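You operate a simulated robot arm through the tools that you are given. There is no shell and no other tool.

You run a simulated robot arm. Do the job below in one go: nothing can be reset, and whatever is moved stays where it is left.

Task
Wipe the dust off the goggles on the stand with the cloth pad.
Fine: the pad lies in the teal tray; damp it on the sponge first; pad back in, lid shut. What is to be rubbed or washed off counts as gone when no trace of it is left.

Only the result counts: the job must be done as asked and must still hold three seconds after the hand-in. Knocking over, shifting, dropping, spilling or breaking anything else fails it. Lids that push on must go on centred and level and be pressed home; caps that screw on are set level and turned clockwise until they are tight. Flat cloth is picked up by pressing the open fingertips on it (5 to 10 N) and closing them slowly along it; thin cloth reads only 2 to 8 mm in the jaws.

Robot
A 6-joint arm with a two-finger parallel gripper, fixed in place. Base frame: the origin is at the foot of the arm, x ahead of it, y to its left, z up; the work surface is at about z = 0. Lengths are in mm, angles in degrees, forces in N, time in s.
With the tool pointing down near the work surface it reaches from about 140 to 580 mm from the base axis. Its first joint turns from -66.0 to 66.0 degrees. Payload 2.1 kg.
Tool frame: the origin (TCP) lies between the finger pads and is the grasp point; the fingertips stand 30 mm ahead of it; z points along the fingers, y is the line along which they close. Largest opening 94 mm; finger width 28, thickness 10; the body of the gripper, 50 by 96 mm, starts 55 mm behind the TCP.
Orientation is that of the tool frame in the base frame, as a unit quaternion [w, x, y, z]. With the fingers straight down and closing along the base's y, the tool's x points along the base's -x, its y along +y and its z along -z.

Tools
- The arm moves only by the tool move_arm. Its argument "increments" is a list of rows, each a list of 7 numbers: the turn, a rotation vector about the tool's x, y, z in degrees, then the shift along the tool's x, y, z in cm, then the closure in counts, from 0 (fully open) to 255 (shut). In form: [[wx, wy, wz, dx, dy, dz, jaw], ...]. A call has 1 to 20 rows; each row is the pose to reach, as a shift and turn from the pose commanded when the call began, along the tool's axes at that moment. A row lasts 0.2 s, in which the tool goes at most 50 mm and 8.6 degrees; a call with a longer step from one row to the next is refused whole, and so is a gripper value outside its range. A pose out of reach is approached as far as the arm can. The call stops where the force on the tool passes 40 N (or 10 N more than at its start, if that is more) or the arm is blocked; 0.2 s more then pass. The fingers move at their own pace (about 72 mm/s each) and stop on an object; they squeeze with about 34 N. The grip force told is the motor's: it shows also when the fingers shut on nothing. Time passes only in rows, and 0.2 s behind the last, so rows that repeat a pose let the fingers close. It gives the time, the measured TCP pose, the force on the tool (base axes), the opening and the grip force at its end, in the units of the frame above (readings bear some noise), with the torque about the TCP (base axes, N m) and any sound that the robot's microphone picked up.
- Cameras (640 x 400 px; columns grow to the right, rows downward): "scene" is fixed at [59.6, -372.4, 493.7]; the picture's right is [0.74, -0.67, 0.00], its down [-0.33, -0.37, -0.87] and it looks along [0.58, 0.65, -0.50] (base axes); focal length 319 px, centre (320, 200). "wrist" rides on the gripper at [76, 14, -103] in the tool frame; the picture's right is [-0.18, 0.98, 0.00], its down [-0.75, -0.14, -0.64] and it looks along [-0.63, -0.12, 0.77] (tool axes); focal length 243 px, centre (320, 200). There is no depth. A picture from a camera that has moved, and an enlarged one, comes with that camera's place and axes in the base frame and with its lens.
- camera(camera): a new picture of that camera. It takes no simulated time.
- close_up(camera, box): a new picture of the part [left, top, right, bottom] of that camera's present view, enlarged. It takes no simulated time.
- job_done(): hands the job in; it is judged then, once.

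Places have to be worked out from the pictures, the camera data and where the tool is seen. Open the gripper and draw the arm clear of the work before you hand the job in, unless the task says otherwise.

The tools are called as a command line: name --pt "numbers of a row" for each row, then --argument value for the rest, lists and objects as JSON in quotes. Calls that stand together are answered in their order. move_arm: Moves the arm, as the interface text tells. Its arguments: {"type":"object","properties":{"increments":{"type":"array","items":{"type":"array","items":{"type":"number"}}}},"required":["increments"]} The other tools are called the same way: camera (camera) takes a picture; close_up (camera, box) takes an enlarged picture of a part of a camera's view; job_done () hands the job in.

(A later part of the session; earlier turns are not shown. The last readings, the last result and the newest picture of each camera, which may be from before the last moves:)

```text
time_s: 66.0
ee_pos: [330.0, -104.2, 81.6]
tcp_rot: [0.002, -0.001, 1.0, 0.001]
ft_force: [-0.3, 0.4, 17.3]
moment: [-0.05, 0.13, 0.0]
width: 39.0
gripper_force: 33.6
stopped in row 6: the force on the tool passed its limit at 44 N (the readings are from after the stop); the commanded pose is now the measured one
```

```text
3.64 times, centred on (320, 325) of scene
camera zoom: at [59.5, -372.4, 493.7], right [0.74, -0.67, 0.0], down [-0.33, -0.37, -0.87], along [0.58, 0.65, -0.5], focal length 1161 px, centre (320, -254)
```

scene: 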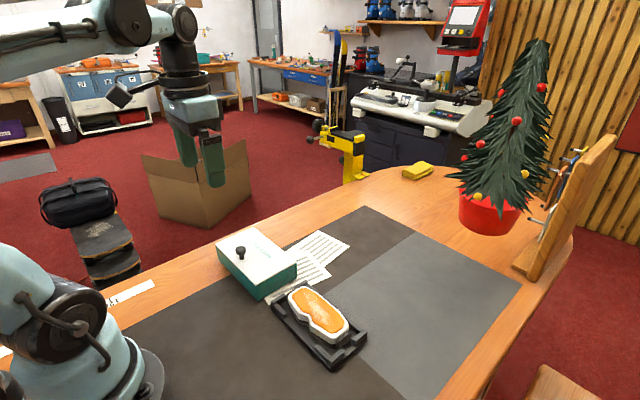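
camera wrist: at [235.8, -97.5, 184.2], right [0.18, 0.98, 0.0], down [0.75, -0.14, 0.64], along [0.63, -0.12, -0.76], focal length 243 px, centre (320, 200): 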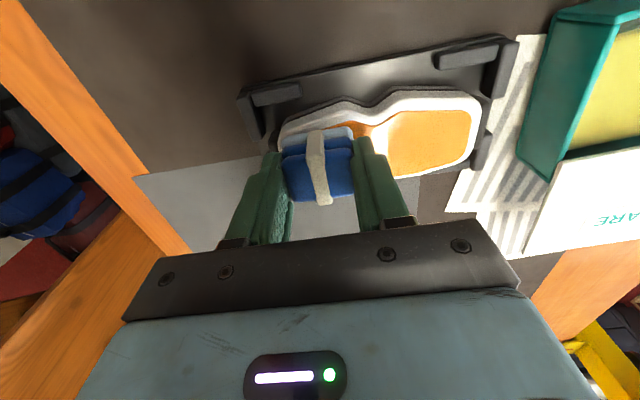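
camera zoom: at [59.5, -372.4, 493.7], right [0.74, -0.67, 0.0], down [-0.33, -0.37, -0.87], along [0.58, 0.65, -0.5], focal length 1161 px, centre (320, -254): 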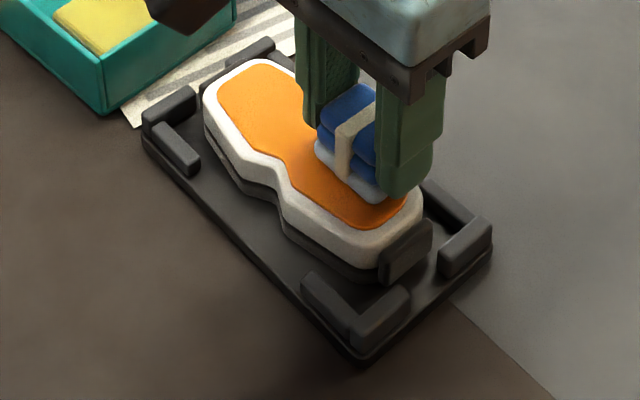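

Stopped at 44 N near the far end; the lens looks clean. I ease 0.2 mm, stroke back to the middle, then lift and inspect.

move_arm --pt "0 0 0 0 0 -0.01 255" --pt "0 0 0 0 0.6 -0.01 255" --pt "0 0 0 0 1.2 -0.01 255" --pt "0 0 0 0 1.8 0 255" --pt "0 0 0 0 2.4 0.01 255" --pt "0 0 0 0 3 0.02 255" --pt "0 0 0 0 3 0.02 255"

move_arm --pt "0 0 0 0 0 -1.5 255" --pt "0 0 0 0 0 -4 255" --pt "0 0 0 0 2 -8 255" --pt "0 0 0 0 5 -11 255" --pt "0 0 0 0 8 -11 255" --pt "0 0 0 0 8 -11 255"

camera --camera "wrist"

close_up --camera "wrist" --box '[150, 30, 330, 150]'

close_up --camera "scene" --box '[270, 270, 370, 360]'

```text
time_s: 67.6
ee_pos: [329.9, -74.1, 80.0]
tcp_rot: [0.002, 0.0, 1.0, -0.001]
ft_force: [-0.4, -9.3, 27.9]
moment: [-0.36, 0.08, 0.02]
width: 38.8
gripper_force: 33.6
```

```text
time_s: 69.0
ee_pos: [328.3, 4.6, 190.0]
tcp_rot: [0.001, -0.001, 1.0, 0.001]
ft_force: [0.1, -0.6, -1.2]
moment: [0.0, -0.02, -0.01]
width: 39.2
gripper_force: 34.5
```

```text
taken
camera wrist: at [251.7, 18.0, 293.0], right [0.18, 0.98, 0.0], down [0.75, -0.14, 0.64], along [0.63, -0.12, -0.76], focal length 243 px, centre (320, 200)
```

wrist: 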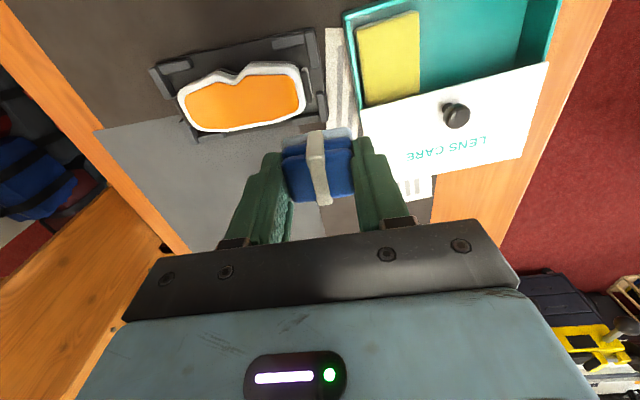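

```text
3.33 times, centred on (240, 90) of wrist
camera zoom: at [251.7, 18.0, 293.0], right [0.18, 0.98, 0.0], down [0.75, -0.14, 0.64], along [0.63, -0.12, -0.76], focal length 809 px, centre (587, 567)
```

zoom: 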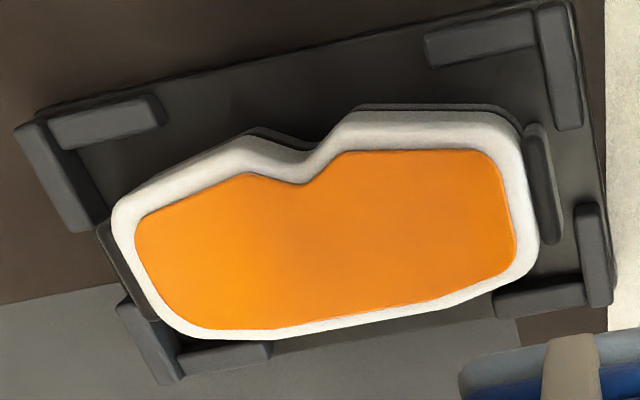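

```text
4.44 times, centred on (320, 315) of scene
camera zoom: at [59.6, -372.4, 493.7], right [0.74, -0.67, 0.0], down [-0.33, -0.37, -0.87], along [0.58, 0.65, -0.5], focal length 1419 px, centre (320, -311)
```

zoom: 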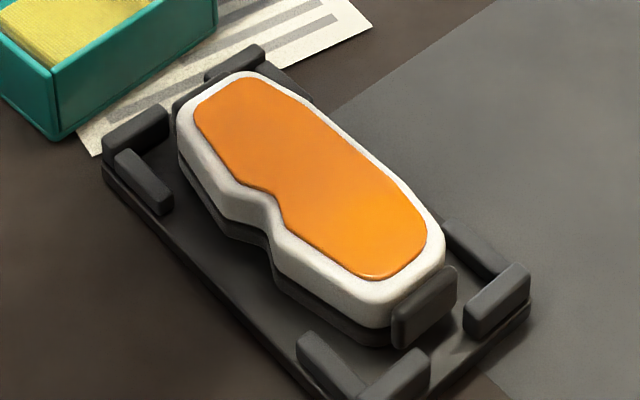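

The lens is spotless. Now I carry the pad back over its place in the tray, at the earlier grasp pose (~(307.5,156), yaw 4°), stopping at z≈95 to check.

close_up --camera "wrist" --box '[170, 55, 315, 140]'

move_arm --pt "0 0 -1 0.5 3 0 255" --pt "0 0 -2 1 6 0 255" --pt "0 0 -3 1.5 9 0 255" --pt "0 0 -4 2.02 12 0 255" --pt "0 0 -4 2.02 15.25 0 255" --pt "0 0 -4 2.02 15.25 3 255" --pt "0 0 -4 2.02 15.25 6 255" --pt "0 0 -4 2.02 15.25 9.5 255" --pt "0 0 -4 2.02 15.25 9.5 255"

camera --camera "wrist"

close_up --camera "scene" --box '[180, 180, 320, 310]'

```text
4.41 times, centred on (242, 98) of wrist
camera zoom: at [251.7, 18.0, 293.0], right [0.18, 0.98, 0.0], down [0.75, -0.14, 0.64], along [0.63, -0.12, -0.76], focal length 1071 px, centre (662, 652)
```

zoom: 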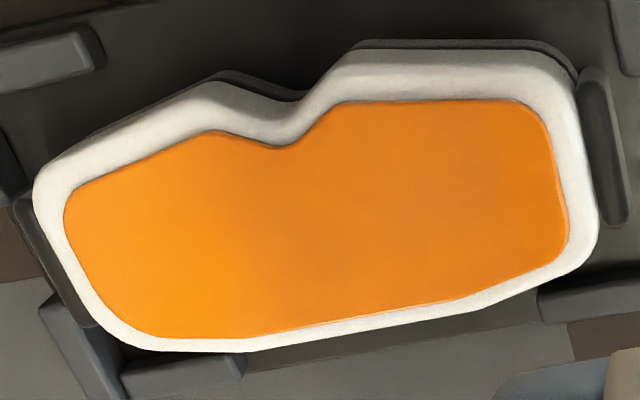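

```text
time_s: 71.0
ee_pos: [310.6, 158.5, 93.6]
tcp_rot: [0.002, -0.036, 0.999, 0.001]
ft_force: [-0.5, -0.6, -0.5]
moment: [-0.02, -0.01, -0.01]
width: 39.1
gripper_force: 33.9
```

```text
taken
camera wrist: at [232.3, 166.2, 197.1], right [0.11, 0.99, 0.0], down [0.76, -0.09, 0.64], along [0.64, -0.07, -0.76], focal length 243 px, centre (320, 200)
```

wrist: 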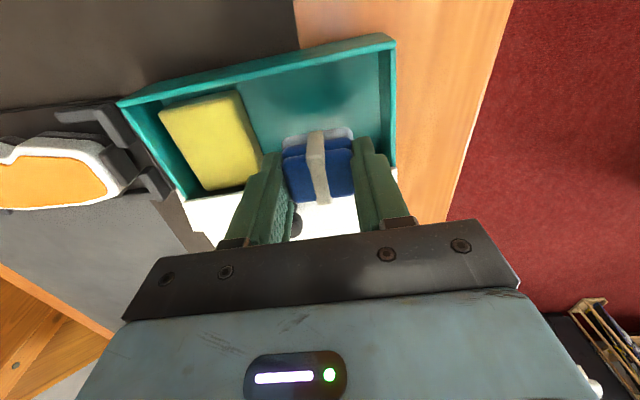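

```text
3.08 times, centred on (250, 245) of scene
camera zoom: at [59.6, -372.4, 493.7], right [0.74, -0.67, 0.0], down [-0.33, -0.37, -0.87], along [0.58, 0.65, -0.5], focal length 982 px, centre (535, 62)
```

zoom: 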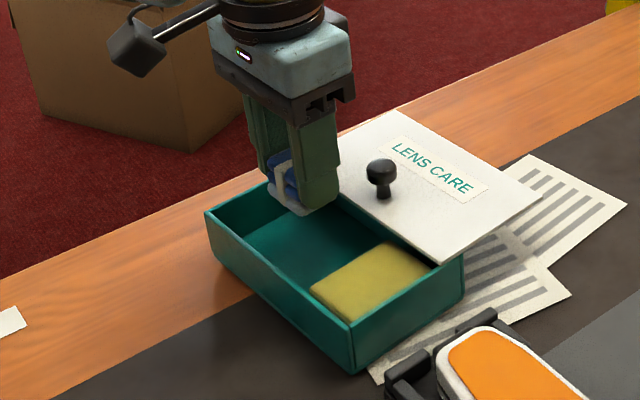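

Position matches the grasp spot within 2 mm. I correct and lower to just above the tray floor.

move_arm --pt "0 0 0 0.16 -0.17 1 255" --pt "0 0 0 0.16 -0.17 2 255" --pt "0 0 0 0.16 -0.17 3 255" --pt "0 0 0 0.16 -0.17 4 255" --pt "0 0 0 0.16 -0.17 4.4 255" --pt "0 0 0 0.16 -0.17 4.4 255"

close_up --camera "scene" --box '[200, 190, 320, 300]'

```text
time_s: 72.4
ee_pos: [307.2, 156.1, 51.1]
tcp_rot: [0.002, -0.036, 0.999, 0.001]
ft_force: [0.1, -0.1, -0.1]
moment: [-0.01, -0.01, 0.03]
width: 38.8
gripper_force: 33.6
```

```text
3.64 times, centred on (260, 245) of scene
camera zoom: at [59.6, -372.4, 493.7], right [0.74, -0.67, 0.0], down [-0.33, -0.37, -0.87], along [0.58, 0.65, -0.5], focal length 1161 px, centre (538, 36)
```

zoom: 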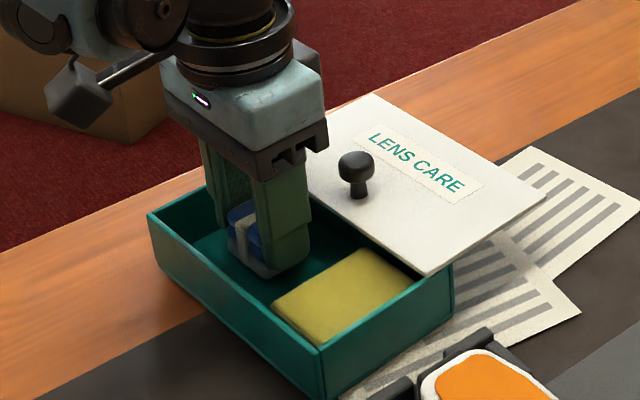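

Free of contact at z≈50; I lower in half-millimetre steps until it touches the floor.

move_arm --pt "0 0 0 0 0 0.07 255" --pt "0 0 0 0 0 0.14 255" --pt "0 0 0 0 0 0.2 255" --pt "0 0 0 0 0 0.2 255"

move_arm --pt "0 0 0 0 0 0.04 255" --pt "0 0 0 0 0 0.08 255" --pt "0 0 0 0 0 0.08 255"

```text
time_s: 73.4
ee_pos: [307.9, 156.5, 49.1]
tcp_rot: [0.001, -0.035, 0.999, 0.001]
ft_force: [-0.2, 0.1, 0.2]
moment: [-0.02, 0.01, 0.02]
width: 39.1
gripper_force: 34.2
```

```text
time_s: 74.2
ee_pos: [308.0, 155.4, 49.1]
tcp_rot: [0.001, -0.035, 0.999, 0.002]
ft_force: [0.2, -0.1, -0.8]
moment: [0.02, 0.01, 0.02]
width: 38.8
gripper_force: 33.3
```

move_arm --pt "0 0 0 0 0 0.04 255" --pt "0 0 0 0 0 0.08 255" --pt "0 0 0 0 0 0.08 255"

close_up --camera "wrist" --box '[220, 80, 420, 220]'

```text
time_s: 75.0
ee_pos: [307.2, 155.7, 47.6]
tcp_rot: [0.002, -0.036, 0.999, 0.0]
ft_force: [0.3, 0.7, -1.0]
moment: [0.02, 0.02, -0.03]
width: 39.1
gripper_force: 34.1
```

```text
2.86 times, centred on (320, 150) of wrist
camera zoom: at [229.2, 164.7, 150.8], right [0.11, 0.99, 0.0], down [0.76, -0.09, 0.64], along [0.64, -0.07, -0.76], focal length 693 px, centre (320, 343)
```

zoom: 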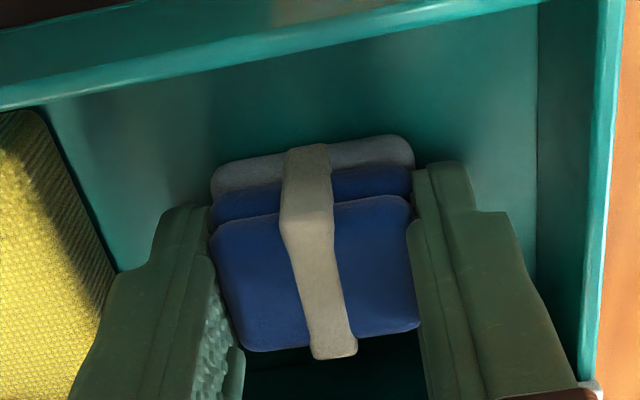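

About 0.9 mm remain to the height at which it was picked up; I lower 0.7 mm and open the jaws to 56 mm.

move_arm --pt "0 0 0 0 0 0.04 255" --pt "0 0 0 0 0 0.07 255" --pt "0 0 0 0 0 0.07 255"

move_arm --pt "0 0 0 0 0 0 140" --pt "0 0 0 0 0 0 105" --pt "0 0 0 0 0 0 105" --pt "0 0 0 0 0 -1 105" --pt "0 0 0 0 0 -3 105" --pt "0 0 0 0 0 -6 105" --pt "0 0 0 0 0 -10 105" --pt "0 0 0 0 0 -10 105"

camera --camera "wrist"

close_up --camera "scene" --box '[200, 190, 320, 300]'

```text
time_s: 75.8
ee_pos: [308.4, 156.7, 46.3]
tcp_rot: [0.001, -0.036, 0.999, 0.0]
ft_force: [-0.1, -0.2, -0.3]
moment: [0.02, -0.01, 0.02]
width: 39.1
gripper_force: 33.9
```

```text
time_s: 77.6
ee_pos: [306.7, 157.1, 146.0]
tcp_rot: [0.002, -0.037, 0.999, 0.001]
ft_force: [-0.4, -0.2, 0.4]
moment: [0.0, -0.06, -0.01]
width: 55.2
gripper_force: 0.1
```

```text
taken
camera wrist: at [228.1, 165.0, 248.6], right [0.11, 0.99, 0.0], down [0.76, -0.09, 0.64], along [0.64, -0.07, -0.76], focal length 243 px, centre (320, 200)
```

wrist: 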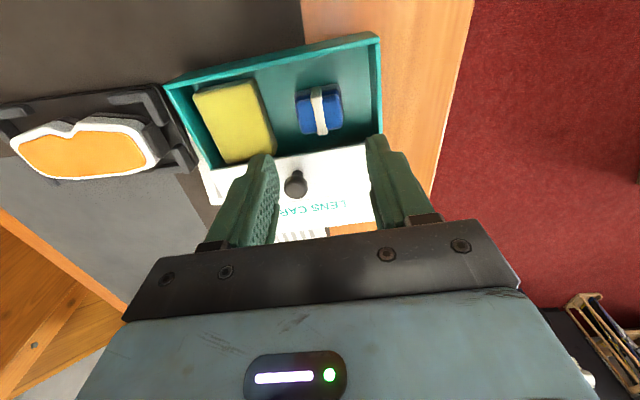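

```text
3.64 times, centred on (260, 245) of scene
camera zoom: at [59.6, -372.4, 493.7], right [0.74, -0.67, 0.0], down [-0.33, -0.37, -0.87], along [0.58, 0.65, -0.5], focal length 1161 px, centre (538, 36)
```

zoom: 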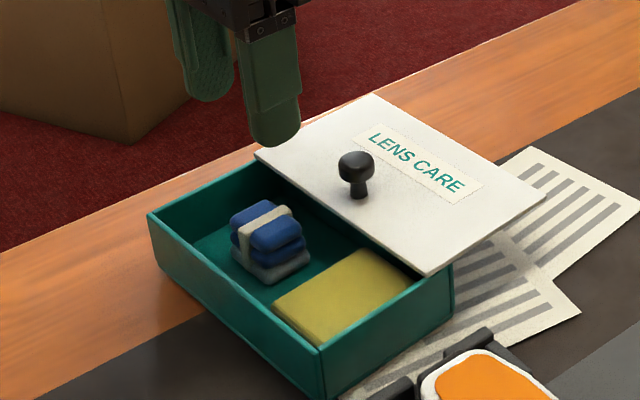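

The pad stands properly in the tray. Next I measure the box's axis and the knob accurately before closing the lid.

close_up --camera "wrist" --box '[150, 20, 400, 215]'

```text
2.05 times, centred on (275, 118) of wrist
camera zoom: at [228.1, 165.0, 248.6], right [0.11, 0.99, 0.0], down [0.76, -0.09, 0.64], along [0.64, -0.07, -0.76], focal length 498 px, centre (412, 369)
```

zoom: 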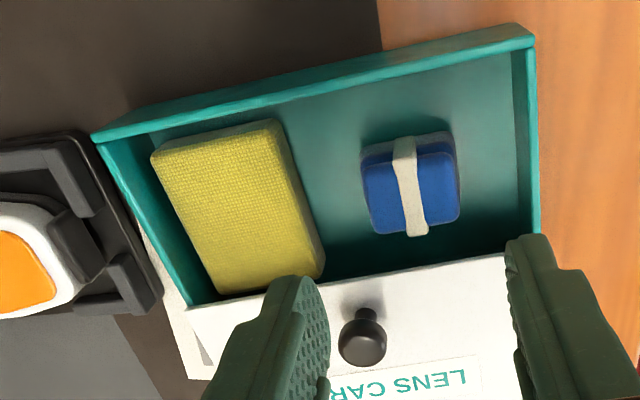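

Box and lid are yawed about 4°, so I keep this tool yaw; the knob is at about (356,128.5). I move above it and look.

move_arm --pt "0 0 0 -1.6 -1 0 92" --pt "0 0 0 -3.3 -2.1 0 92" --pt "0 0 0 -4.94 -3.16 0 92" --pt "0 0 0 -4.94 -3.16 1.5 92" --pt "0 0 0 -4.94 -3.16 1.5 92"

camera --camera "wrist"

close_up --camera "scene" --box '[200, 170, 340, 300]'

```text
time_s: 78.8
ee_pos: [359.5, 131.1, 132.5]
tcp_rot: [0.002, -0.036, 0.999, 0.001]
ft_force: [0.5, 0.6, 0.7]
moment: [-0.02, 0.0, 0.03]
width: 60.0
gripper_force: 0.2
```

```text
taken
camera wrist: at [281.2, 138.0, 235.4], right [0.11, 0.99, 0.0], down [0.76, -0.09, 0.64], along [0.64, -0.07, -0.76], focal length 243 px, centre (320, 200)
```

wrist: 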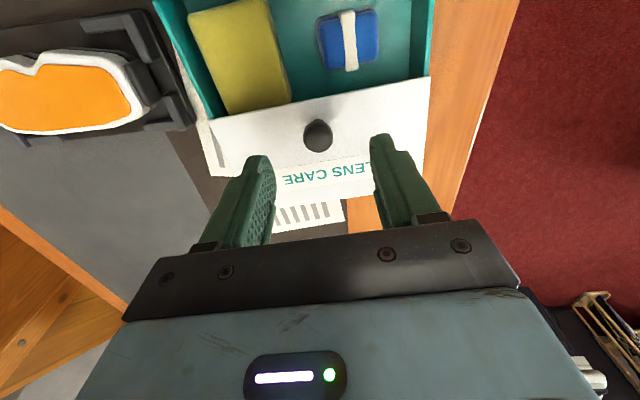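

```text
3.08 times, centred on (270, 235) of scene
camera zoom: at [59.6, -372.4, 493.7], right [0.74, -0.67, 0.0], down [-0.33, -0.37, -0.87], along [0.58, 0.65, -0.5], focal length 982 px, centre (474, 92)
```

zoom: 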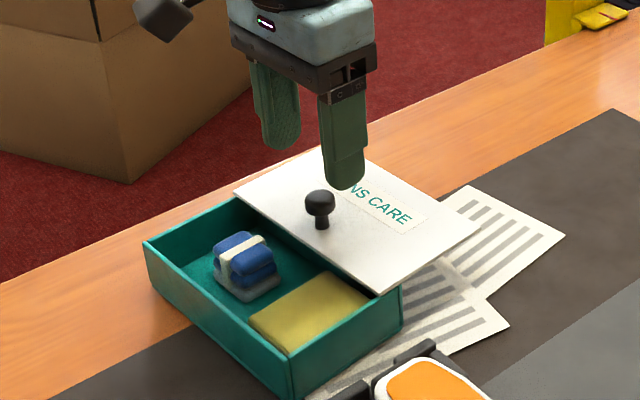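

Knob confirmed at (356,128); I correct by 2 mm and lower to TCP z≈87.

move_arm --pt "0 0 0 0.2 -0.1 1.5 92" --pt "0 0 0 0.2 -0.1 3 92" --pt "0 0 0 0.2 -0.1 4.5 92" --pt "0 0 0 0.2 -0.1 4.5 92"

camera --camera "wrist"

```text
time_s: 79.8
ee_pos: [355.3, 128.5, 87.1]
tcp_rot: [0.001, -0.036, 0.999, 0.001]
ft_force: [0.1, -0.1, 0.3]
moment: [0.03, -0.02, -0.03]
width: 60.2
gripper_force: 0.1
```

```text
taken
camera wrist: at [277.3, 136.4, 190.5], right [0.11, 0.99, 0.0], down [0.76, -0.09, 0.64], along [0.64, -0.07, -0.76], focal length 243 px, centre (320, 200)
```

wrist: 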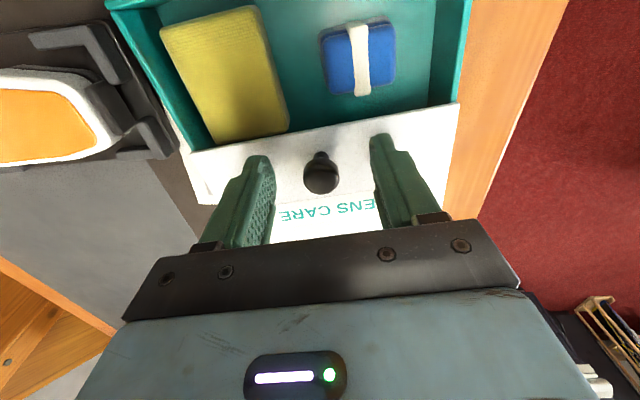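

Knob centred between the fingers; closing on it.

move_arm --pt "0 0 0 0 0 0 150" --pt "0 0 0 0 0 0 255" --pt "0 0 0 0 0 0 255" --pt "0 0 0 0 0 0 255"

```text
time_s: 80.8
ee_pos: [356.3, 127.7, 87.6]
tcp_rot: [0.001, -0.036, 0.999, 0.001]
ft_force: [0.5, -2.0, -0.3]
moment: [-0.03, -0.03, 0.0]
width: 21.3
gripper_force: 34.4
```

Gripped cleanly with no load. I draw the lid 10 mm toward the base along the box axis.

move_arm --pt "0 0 0 0.3 0 0.01 255" --pt "0 0 0 0.6 0 0.01 255" --pt "0 0 0 1 0 0.01 255" --pt "0 0 0 1 0 0.01 255"

close_up --camera "scene" --box '[180, 180, 320, 310]'

```text
time_s: 81.8
ee_pos: [347.8, 127.9, 87.2]
tcp_rot: [0.003, -0.036, 0.999, 0.0]
ft_force: [1.0, -5.4, 29.6]
moment: [-0.15, -0.18, -0.07]
width: 21.6
gripper_force: 34.7
```

```text
3.08 times, centred on (250, 245) of scene
camera zoom: at [59.5, -372.5, 493.6], right [0.74, -0.67, 0.0], down [-0.33, -0.37, -0.87], along [0.58, 0.65, -0.5], focal length 982 px, centre (535, 62)
```

zoom: 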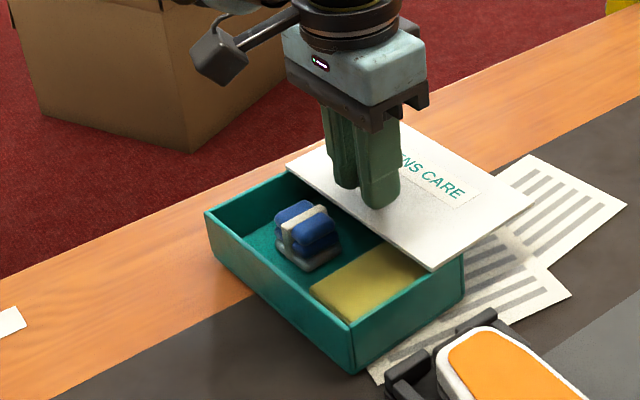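

The lid slides and the box stays put. Pressing 30 N, so I ease 0.3 mm and continue 15 mm.

move_arm --pt "0 0 0 0 0 -0.03 255" --pt "0 0 0 0.4 -0.03 -0.03 255" --pt "0 0 0 0.8 -0.05 -0.03 255" --pt "0 0 0 1.2 -0.05 -0.03 255" --pt "0 0 0 1.6 -0.05 -0.03 255" --pt "0 0 0 1.6 -0.05 -0.03 255"

```text
time_s: 83.2
ee_pos: [332.9, 126.4, 86.0]
tcp_rot: [0.002, -0.036, 0.999, 0.002]
ft_force: [-1.3, 8.2, 29.6]
moment: [0.23, -0.01, 0.06]
width: 21.0
gripper_force: 34.2
```

Still 30 N down, side load +8; I ease 0.2 mm more, +0.5 mm in y, and continue.

move_arm --pt "0 0 0 0 0.05 -0.02 255" --pt "0 0 0 0.4 0.06 -0.02 255" --pt "0 0 0 0.8 0.06 -0.02 255" --pt "0 0 0 1.2 0.06 -0.02 255" --pt "0 0 0 1.6 0.06 -0.02 255" --pt "0 0 0 1.6 0.06 -0.02 255"

close_up --camera "scene" --box '[180, 180, 320, 310]'

camera --camera "wrist"

```text
time_s: 84.6
ee_pos: [314.9, 124.1, 86.8]
tcp_rot: [0.001, -0.036, 0.999, 0.001]
ft_force: [-1.2, -0.4, -0.1]
moment: [-0.02, -0.15, -0.08]
width: 20.8
gripper_force: 33.8
```

```text
3.08 times, centred on (250, 245) of scene
camera zoom: at [59.7, -372.4, 493.7], right [0.74, -0.67, 0.0], down [-0.33, -0.37, -0.87], along [0.58, 0.65, -0.5], focal length 982 px, centre (535, 62)
```

zoom: 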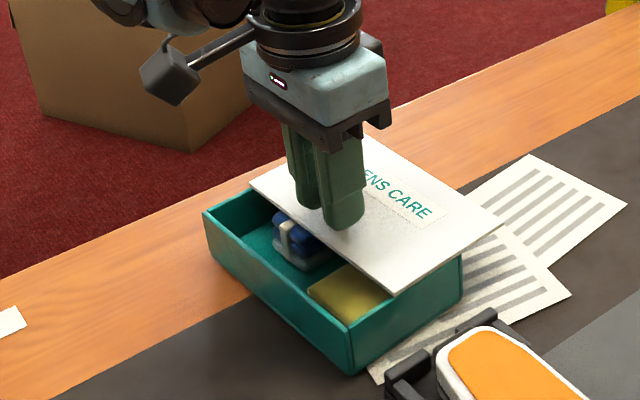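

```text
taken
camera wrist: at [237.3, 133.0, 190.6], right [0.11, 0.99, 0.0], down [0.76, -0.09, 0.64], along [0.64, -0.07, -0.76], focal length 243 px, centre (320, 200)
```

wrist: 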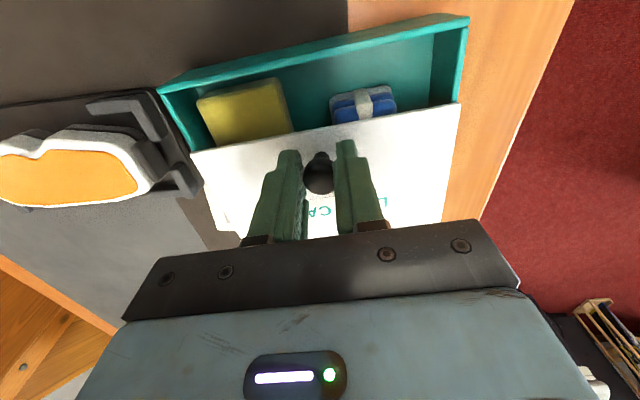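

Going well with zero vertical load. Continuing another 16 mm.

move_arm --pt "0 0 0 0 0 0.01 255" --pt "0 0 0 0.4 0 0.01 255" --pt "0 0 0 0.8 0 0.01 255" --pt "0 0 0 1.2 0 0.01 255" --pt "0 0 0 1.6 0 0.01 255" --pt "0 0 0 1.6 0 0.01 255"

close_up --camera "scene" --box '[180, 180, 320, 310]'

```text
time_s: 86.0
ee_pos: [300.2, 124.3, 89.1]
tcp_rot: [0.002, -0.036, 0.999, 0.001]
ft_force: [-0.1, -1.3, 0.4]
moment: [-0.15, 0.07, -0.04]
width: 21.0
gripper_force: 33.7
```

```text
3.08 times, centred on (250, 245) of scene
camera zoom: at [59.7, -372.4, 493.7], right [0.74, -0.67, 0.0], down [-0.33, -0.37, -0.87], along [0.58, 0.65, -0.5], focal length 982 px, centre (535, 62)
```

zoom: 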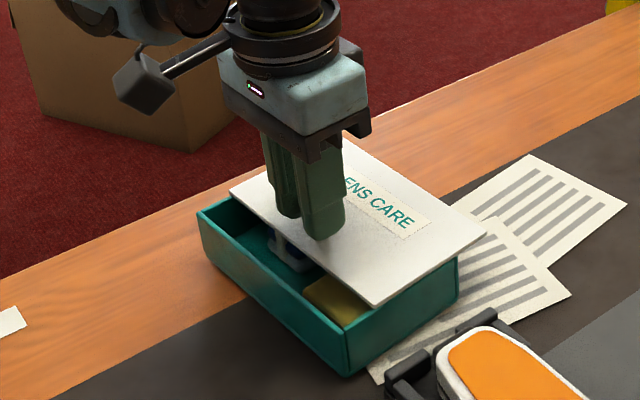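

The box crept a few mm while unweighted, so I add a light downward press (0.3 mm) and continue 10 mm.

move_arm --pt "0 0 0 0 0 0.03 255" --pt "0 0 0 0 0 0.03 255"

move_arm --pt "0 0 0 0.3 0 0.01 255" --pt "0 0 0 0.6 0 0.01 255" --pt "0 0 0 1 0 0.01 255" --pt "0 0 0 1 0 0.01 255"

close_up --camera "scene" --box '[180, 180, 320, 310]'

```text
time_s: 86.6
ee_pos: [299.7, 123.2, 87.7]
tcp_rot: [0.003, -0.035, 0.999, 0.001]
ft_force: [-1.3, 8.4, 0.0]
moment: [0.17, 0.07, 0.03]
width: 21.2
gripper_force: 33.8
```

```text
time_s: 87.6
ee_pos: [290.4, 123.0, 87.7]
tcp_rot: [0.003, -0.035, 0.999, 0.002]
ft_force: [-0.6, 14.1, 28.9]
moment: [0.38, -0.11, 0.0]
width: 20.8
gripper_force: 33.6
```

```text
3.08 times, centred on (250, 245) of scene
camera zoom: at [59.5, -372.5, 493.6], right [0.74, -0.67, 0.0], down [-0.33, -0.37, -0.87], along [0.58, 0.65, -0.5], focal length 982 px, centre (535, 62)
```

zoom: 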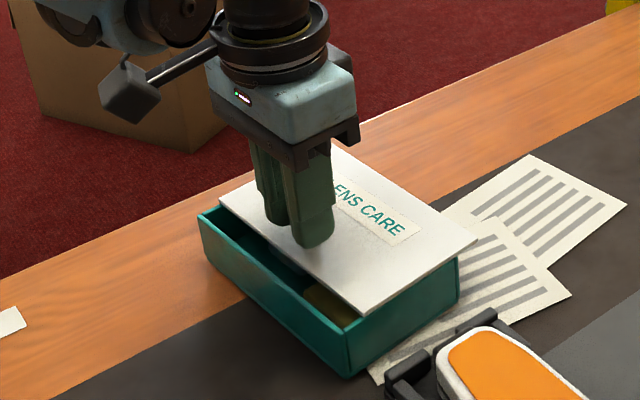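

About 15–20 mm remains. I relieve the side load (+0.8 mm y), ease 0.1 mm, and continue 10 mm.

move_arm --pt "0 0 0 0 0.08 -0.01 255" --pt "0 0 0 0.3 0.08 -0.01 255" --pt "0 0 0 0.6 0.08 -0.01 255" --pt "0 0 0 1 0.08 -0.01 255" --pt "0 0 0 1 0.08 -0.01 255"

close_up --camera "scene" --box '[180, 180, 320, 310]'

camera --camera "wrist"

```text
time_s: 88.8
ee_pos: [280.6, 121.1, 88.1]
tcp_rot: [0.001, -0.035, 0.999, -0.001]
ft_force: [0.4, -6.2, 27.6]
moment: [-0.09, -0.29, -0.06]
width: 21.0
gripper_force: 33.7
```

```text
3.08 times, centred on (250, 245) of scene
camera zoom: at [59.5, -372.5, 493.6], right [0.74, -0.67, 0.0], down [-0.33, -0.37, -0.87], along [0.58, 0.65, -0.5], focal length 982 px, centre (535, 62)
```

zoom: 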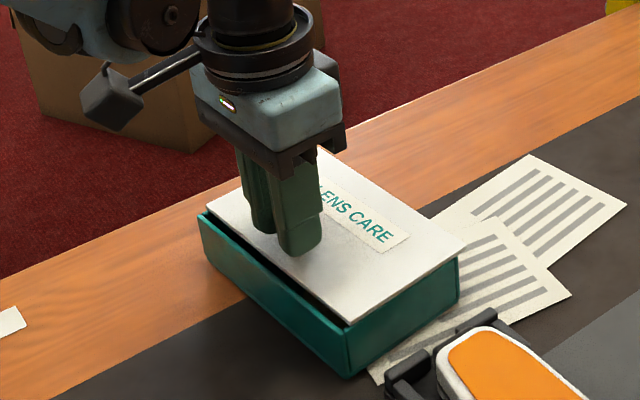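

```text
taken
camera wrist: at [201.9, 130.6, 189.8], right [0.11, 0.99, 0.0], down [0.76, -0.09, 0.65], along [0.64, -0.07, -0.76], focal length 243 px, centre (320, 200)
```

wrist: 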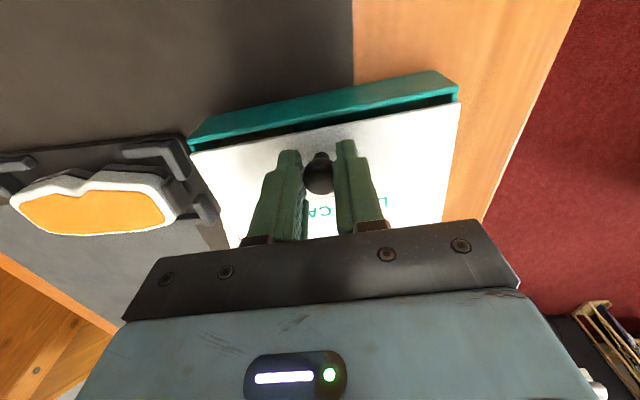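

About 8 mm of gap remains. Another 5 mm, easing slightly.

move_arm --pt "0 0 0 0 -0.03 -0.01 255" --pt "0 0 0 0.25 -0.03 -0.01 255" --pt "0 0 0 0.5 -0.03 -0.01 255" --pt "0 0 0 0.5 -0.03 -0.01 255"

close_up --camera "scene" --box '[190, 210, 310, 310]'

close_up --camera "wrist" --box '[170, 60, 490, 260]'

```text
time_s: 89.8
ee_pos: [273.9, 121.5, 86.2]
tcp_rot: [0.001, -0.035, 0.999, 0.0]
ft_force: [1.3, -14.7, 15.7]
moment: [-0.3, -0.19, -0.15]
width: 21.0
gripper_force: 34.1
```

```text
4.00 times, centred on (250, 260) of scene
camera zoom: at [59.6, -372.5, 493.7], right [0.74, -0.67, 0.0], down [-0.33, -0.37, -0.87], along [0.58, 0.65, -0.5], focal length 1277 px, centre (600, -40)
```

zoom: 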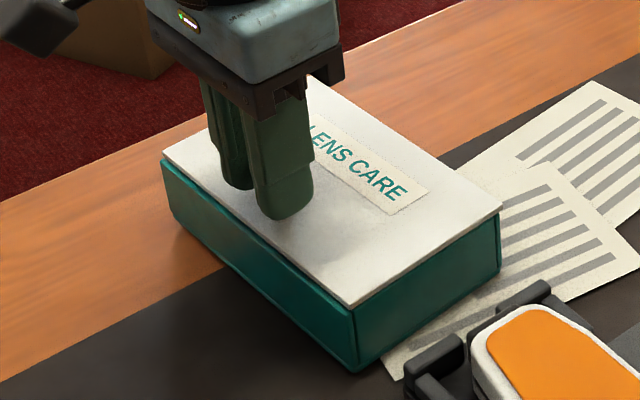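

```text
2.00 times, centred on (330, 160) of wrist
camera zoom: at [196.2, 130.1, 189.3], right [0.11, 0.99, 0.0], down [0.76, -0.09, 0.65], along [0.64, -0.07, -0.76], focal length 485 px, centre (300, 280)
```

zoom: 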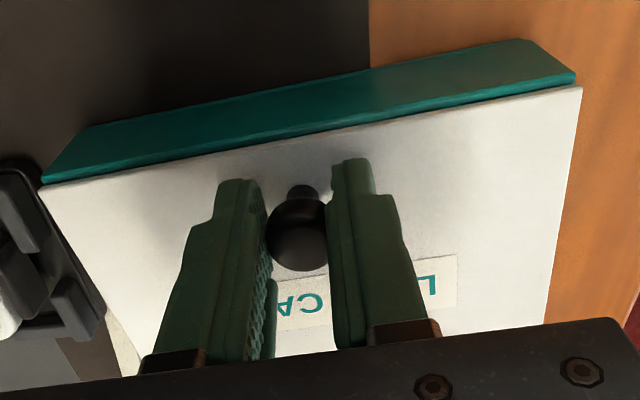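

Almost closed; a thin strip of wall top is still visible. I relieve the −15 N side load and pull 3 mm more, watching the x force for the stop.

move_arm --pt "0 0 0 0 -0.08 0 255" --pt "0 0 0 0.1 -0.08 0 255" --pt "0 0 0 0.2 -0.08 0 255" --pt "0 0 0 0.3 -0.08 0 255" --pt "0 0 0 0.3 -0.08 0 255"

close_up --camera "scene" --box '[190, 210, 310, 310]'

close_up --camera "wrist" --box '[170, 60, 490, 260]'

close_up --camera "scene" --box '[230, 260, 300, 305]'

```text
time_s: 91.0
ee_pos: [271.3, 120.8, 86.5]
tcp_rot: [0.002, -0.036, 0.999, 0.001]
ft_force: [0.1, 1.7, -0.4]
moment: [0.06, 0.29, 0.22]
width: 21.2
gripper_force: 33.8
```

```text
4.00 times, centred on (250, 260) of scene
camera zoom: at [59.7, -372.4, 493.7], right [0.74, -0.67, 0.0], down [-0.33, -0.37, -0.87], along [0.58, 0.65, -0.5], focal length 1277 px, centre (600, -40)
```

zoom: 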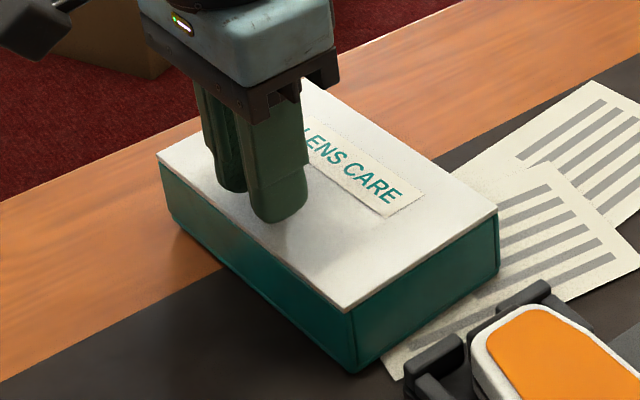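

```text
2.00 times, centred on (330, 160) of wrist
camera zoom: at [192.8, 129.3, 189.6], right [0.11, 0.99, 0.0], down [0.76, -0.09, 0.64], along [0.64, -0.07, -0.77], focal length 485 px, centre (300, 280)
```

zoom: 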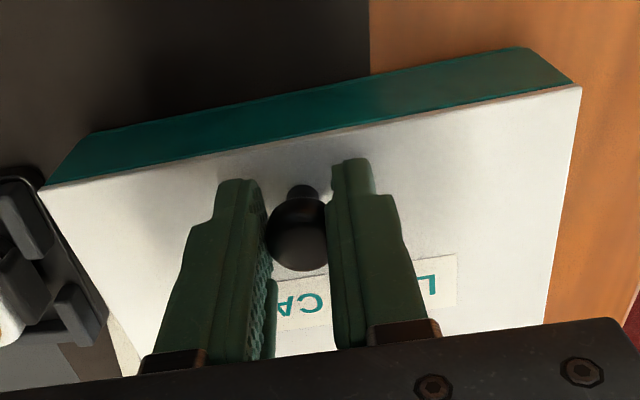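

```text
8.89 times, centred on (265, 282) of scene
camera zoom: at [59.7, -372.4, 493.7], right [0.74, -0.67, 0.0], down [-0.33, -0.37, -0.87], along [0.58, 0.65, -0.5], focal length 2838 px, centre (809, -533)
```

zoom: 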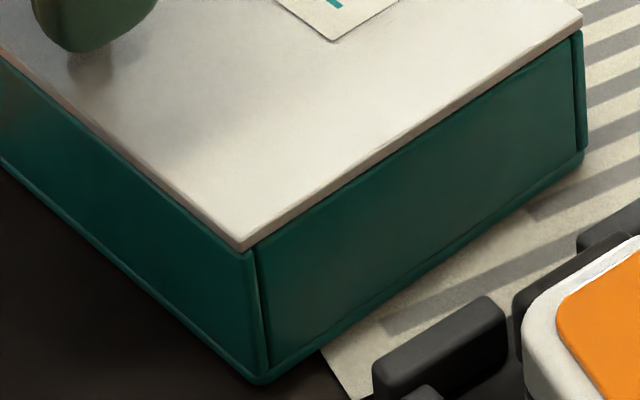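

The lid's edges now sit flush within about 1 mm of the box on both x sides, so it's closed. The load hints the box is hanging slightly, so I lower 0.4 mm to seat it.

move_arm --pt "0 0 0 0 0 0.02 255" --pt "0 0 0 0 0 0.04 255" --pt "0 0 0 0 0 0.04 255"

close_up --camera "scene" --box '[190, 210, 310, 310]'

close_up --camera "wrist" --box '[170, 60, 490, 260]'

```text
time_s: 91.8
ee_pos: [271.5, 120.3, 85.4]
tcp_rot: [0.002, -0.035, 0.999, 0.0]
ft_force: [0.1, 0.3, -0.2]
moment: [0.02, 0.55, -0.09]
width: 21.2
gripper_force: 33.6
```

```text
4.00 times, centred on (250, 260) of scene
camera zoom: at [59.7, -372.4, 493.7], right [0.74, -0.67, 0.0], down [-0.33, -0.37, -0.87], along [0.58, 0.65, -0.5], focal length 1277 px, centre (600, -40)
```

zoom: 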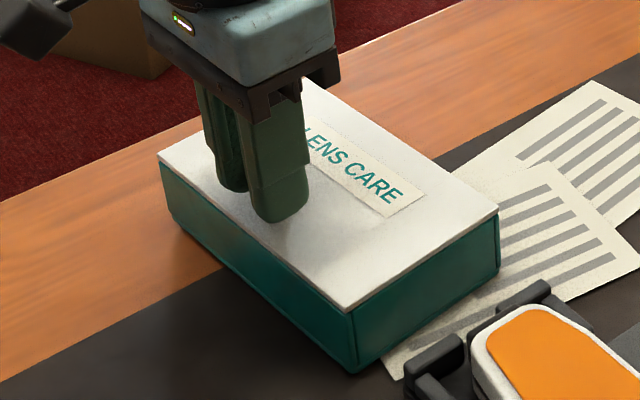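

```text
2.00 times, centred on (330, 160) of wrist
camera zoom: at [193.3, 129.3, 189.8], right [0.11, 0.99, 0.0], down [0.76, -0.09, 0.64], along [0.64, -0.07, -0.77], focal length 485 px, centre (300, 280)
```

zoom: 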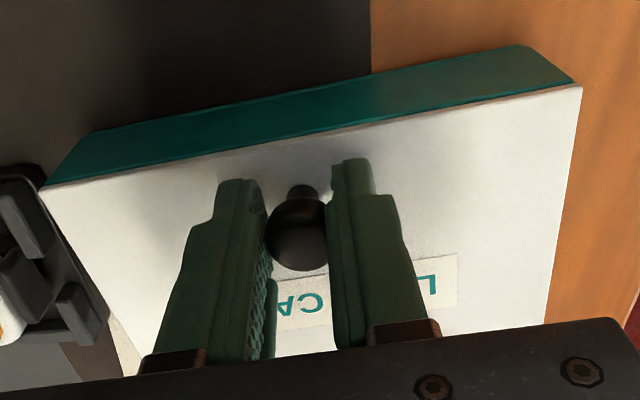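

Loads are near zero except a small grip torque, so I release the knob by opening to about 45 mm.

move_arm --pt "0 0 0 0 0 0 210" --pt "0 0 0 0 0 0 180" --pt "0 0 0 0 0 0 130" --pt "0 0 0 0 0 0 130"

close_up --camera "scene" --box '[190, 210, 310, 310]'

close_up --camera "wrist" --box '[170, 60, 490, 260]'

close_up --camera "scene" --box '[230, 260, 300, 305]'

```text
time_s: 92.8
ee_pos: [270.6, 121.8, 87.7]
tcp_rot: [0.002, -0.035, 0.999, 0.001]
ft_force: [0.0, 0.2, 0.0]
moment: [-0.03, -0.01, 0.03]
width: 46.1
gripper_force: 0.0
```

```text
4.00 times, centred on (250, 260) of scene
camera zoom: at [59.6, -372.4, 493.7], right [0.74, -0.67, 0.0], down [-0.33, -0.37, -0.87], along [0.58, 0.65, -0.5], focal length 1277 px, centre (600, -40)
```

zoom: 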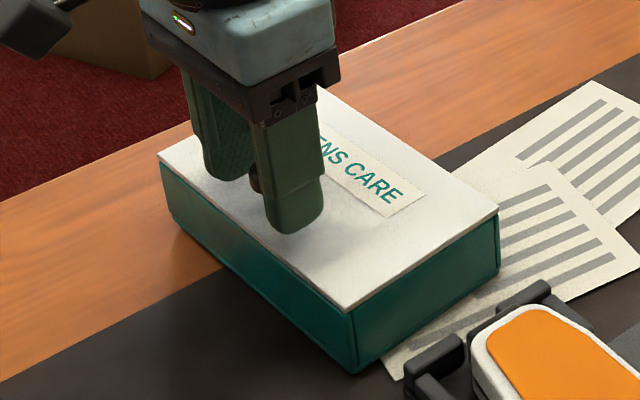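

```text
2.00 times, centred on (330, 160) of wrist
camera zoom: at [193.4, 129.4, 189.9], right [0.11, 0.99, 0.0], down [0.76, -0.09, 0.64], along [0.64, -0.07, -0.76], focal length 485 px, centre (300, 280)
```

zoom: 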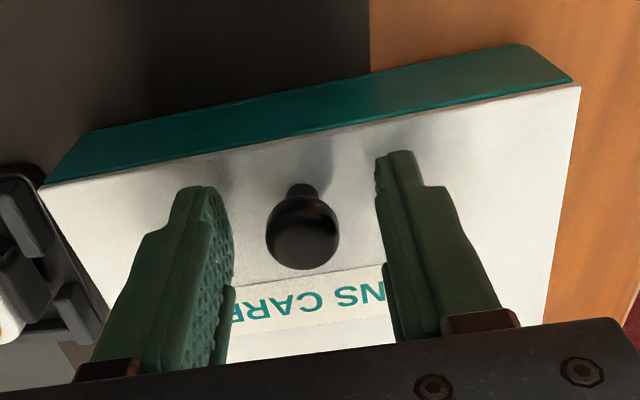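

```text
8.89 times, centred on (265, 282) of scene
camera zoom: at [59.6, -372.4, 493.7], right [0.74, -0.67, 0.0], down [-0.33, -0.37, -0.87], along [0.58, 0.65, -0.5], focal length 2838 px, centre (809, -533)
```

zoom: 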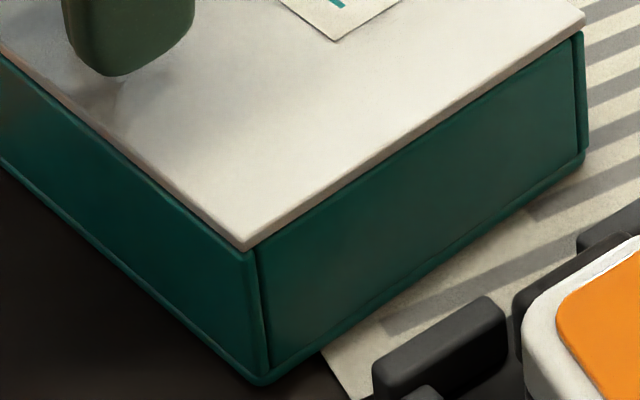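

Released and stable. I rise clear and view the lid from the same place as the very first inspection for comparison.

move_arm --pt "0 0 0 0 0 -3 130" --pt "0 0 0 0 0 -7 60" --pt "0 0 2 0.5 0 -11 0" --pt "0 0 4 1.5 0 -15 0" --pt "0 0 4 3 0 -19.7 0" --pt "0 0 4 3 0 -19.7 0"

close_up --camera "wrist" --box '[240, 60, 420, 190]'

close_up --camera "scene" --box '[205, 215, 305, 305]'

close_up --camera "scene" --box '[200, 200, 400, 380]'

```text
time_s: 94.2
ee_pos: [241.7, 116.1, 281.5]
tcp_rot: [0.001, -0.001, 1.0, 0.001]
ft_force: [-0.1, 0.4, -0.2]
moment: [0.01, -0.01, 0.02]
width: 94.0
gripper_force: 0.1
```

```text
3.08 times, centred on (330, 125) of wrist
camera zoom: at [164.1, 130.0, 384.8], right [0.18, 0.98, 0.0], down [0.75, -0.14, 0.64], along [0.63, -0.12, -0.76], focal length 746 px, centre (289, 431)
```

zoom: 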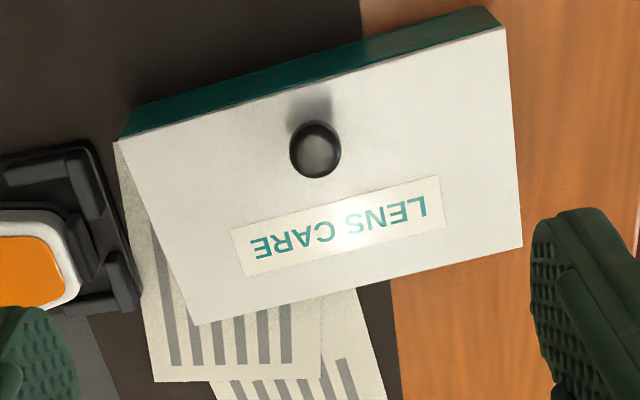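

```text
4.44 times, centred on (255, 260) of scene
camera zoom: at [59.6, -372.4, 493.7], right [0.74, -0.67, 0.0], down [-0.33, -0.37, -0.87], along [0.58, 0.65, -0.5], focal length 1419 px, centre (609, -67)
```

zoom: 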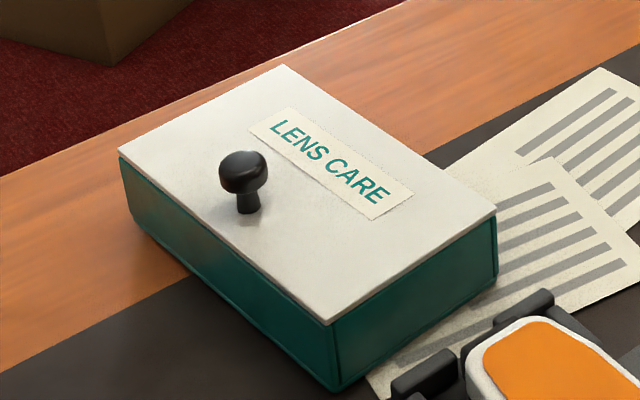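

```text
2.22 times, centred on (300, 290) of scene
camera zoom: at [59.6, -372.4, 493.7], right [0.74, -0.67, 0.0], down [-0.33, -0.37, -0.87], along [0.58, 0.65, -0.5], focal length 710 px, centre (364, 0)
```

zoom: 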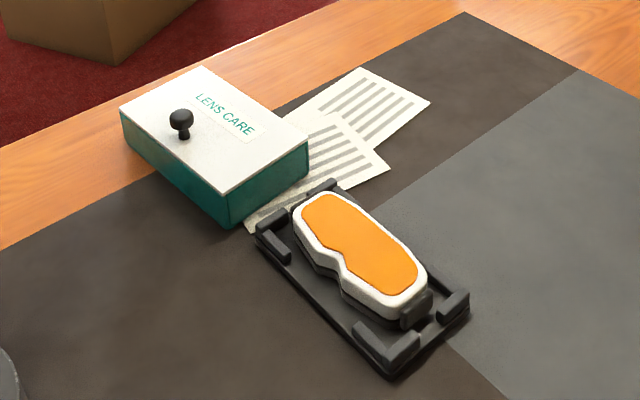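

The lid is shut and looks as at the start, and the goggles, stand and papers are unchanged. The tray itself has crept about 12 mm toward the base and yawed ≈5°, so I'll nudge it back with closed, forward-leaning fingertips low on its near wall (so as not to touch the lid). First I go beside its +y end.

move_arm --pt "0 0 0 1 2 2 120" --pt "0 -5 0 2 4 5 255" --pt "0 -10 0 3.5 6 8 255" --pt "0 -15 0 3.5 7.3 11 255" --pt "0 -15 0 3.5 7.3 14 255" --pt "0 -15 0 3.5 7.3 17 255" --pt "0 -15 0 3.5 7.3 17 255"

camera --camera "wrist"

close_up --camera "scene" --box '[150, 130, 330, 310]'

```text
time_s: 95.8
ee_pos: [206.5, 192.4, 115.0]
tcp_rot: [0.132, -0.001, 0.991, 0.0]
ft_force: [-0.1, -0.3, 0.1]
moment: [0.03, 0.02, -0.02]
width: 0.1
gripper_force: 33.0
```

```text
taken
camera wrist: at [104.9, 205.0, 193.7], right [0.18, 0.98, 0.05], down [0.56, -0.14, 0.82], along [0.81, -0.12, -0.57], focal length 243 px, centre (320, 200)
```

wrist: 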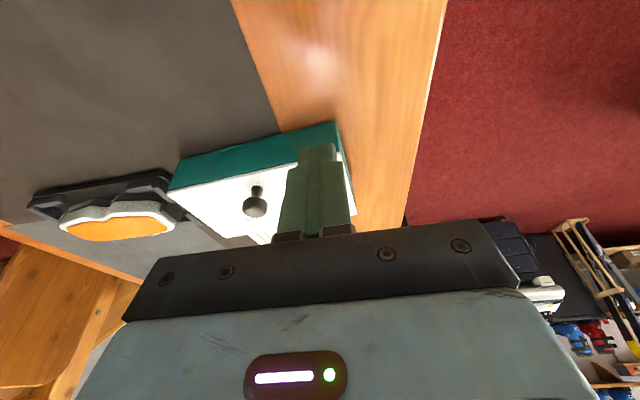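

```text
2.22 times, centred on (240, 220) of scene
camera zoom: at [59.6, -372.4, 493.7], right [0.74, -0.67, 0.0], down [-0.33, -0.37, -0.87], along [0.58, 0.65, -0.5], focal length 710 px, centre (498, 156)
```

zoom: 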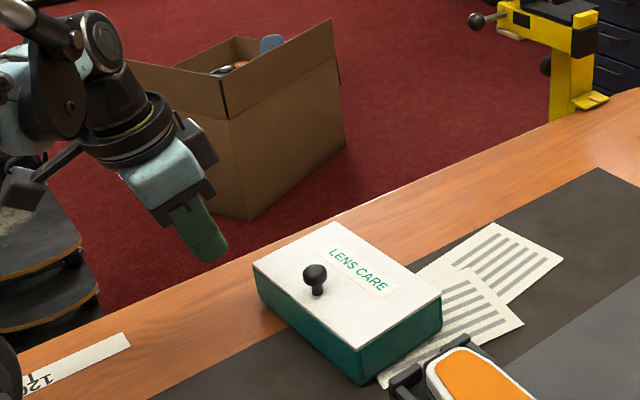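

Fingers closed and leaning forward; now lowering straight down to tips ≈12 mm above the table, still ~20 mm short of the wall.

move_arm --pt "0 0 0 0.6 0 2.2 255" --pt "0 0 0 1.2 0 4.4 255" --pt "0 0 0 1.79 0 6.67 255" --pt "0 0 0 1.79 0 6.67 255"

camera --camera "wrist"

close_up --camera "scene" --box '[150, 180, 310, 320]'

```text
time_s: 96.8
ee_pos: [206.9, 188.9, 44.4]
tcp_rot: [0.132, -0.001, 0.991, 0.001]
ft_force: [0.2, -0.1, 0.6]
moment: [0.01, 0.02, 0.0]
width: 0.0
gripper_force: 33.2
```

```text
taken
camera wrist: at [105.4, 203.8, 124.4], right [0.18, 0.98, 0.05], down [0.56, -0.14, 0.82], along [0.81, -0.12, -0.57], focal length 243 px, centre (320, 200)
```

wrist: 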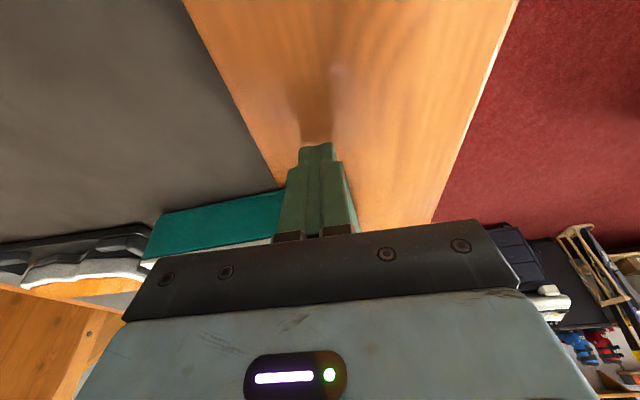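

```text
2.86 times, centred on (230, 250) of scene
camera zoom: at [59.6, -372.4, 493.7], right [0.74, -0.67, 0.0], down [-0.33, -0.37, -0.87], along [0.58, 0.65, -0.5], focal length 912 px, centre (577, 57)
```

zoom: 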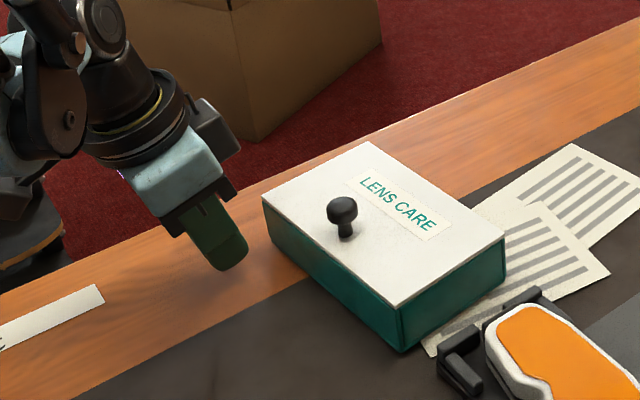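

Clear of everything. I advance horizontally toward +x by 20 mm to near contact.

move_arm --pt "0 0 0 -0.48 0 0.13 255" --pt "0 0 0 -0.97 0 0.26 255" --pt "0 0 0 -1.45 0 0.39 255" --pt "0 0 0 -1.93 0 0.52 255" --pt "0 0 0 -1.93 0 0.52 255"

close_up --camera "scene" --box '[190, 210, 310, 310]'

```text
time_s: 98.0
ee_pos: [226.6, 191.4, 44.3]
tcp_rot: [0.133, -0.001, 0.991, 0.0]
ft_force: [-0.3, -0.1, 0.1]
moment: [0.0, 0.04, 0.03]
width: 0.0
gripper_force: 32.9
```

```text
4.00 times, centred on (250, 260) of scene
camera zoom: at [59.6, -372.4, 493.7], right [0.74, -0.67, 0.0], down [-0.33, -0.37, -0.87], along [0.58, 0.65, -0.5], focal length 1277 px, centre (600, -40)
```

zoom: 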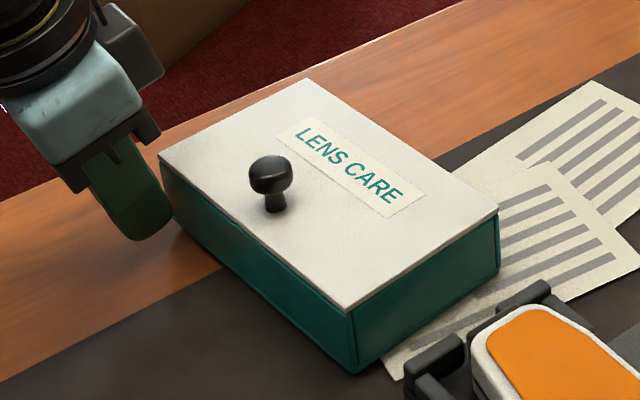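

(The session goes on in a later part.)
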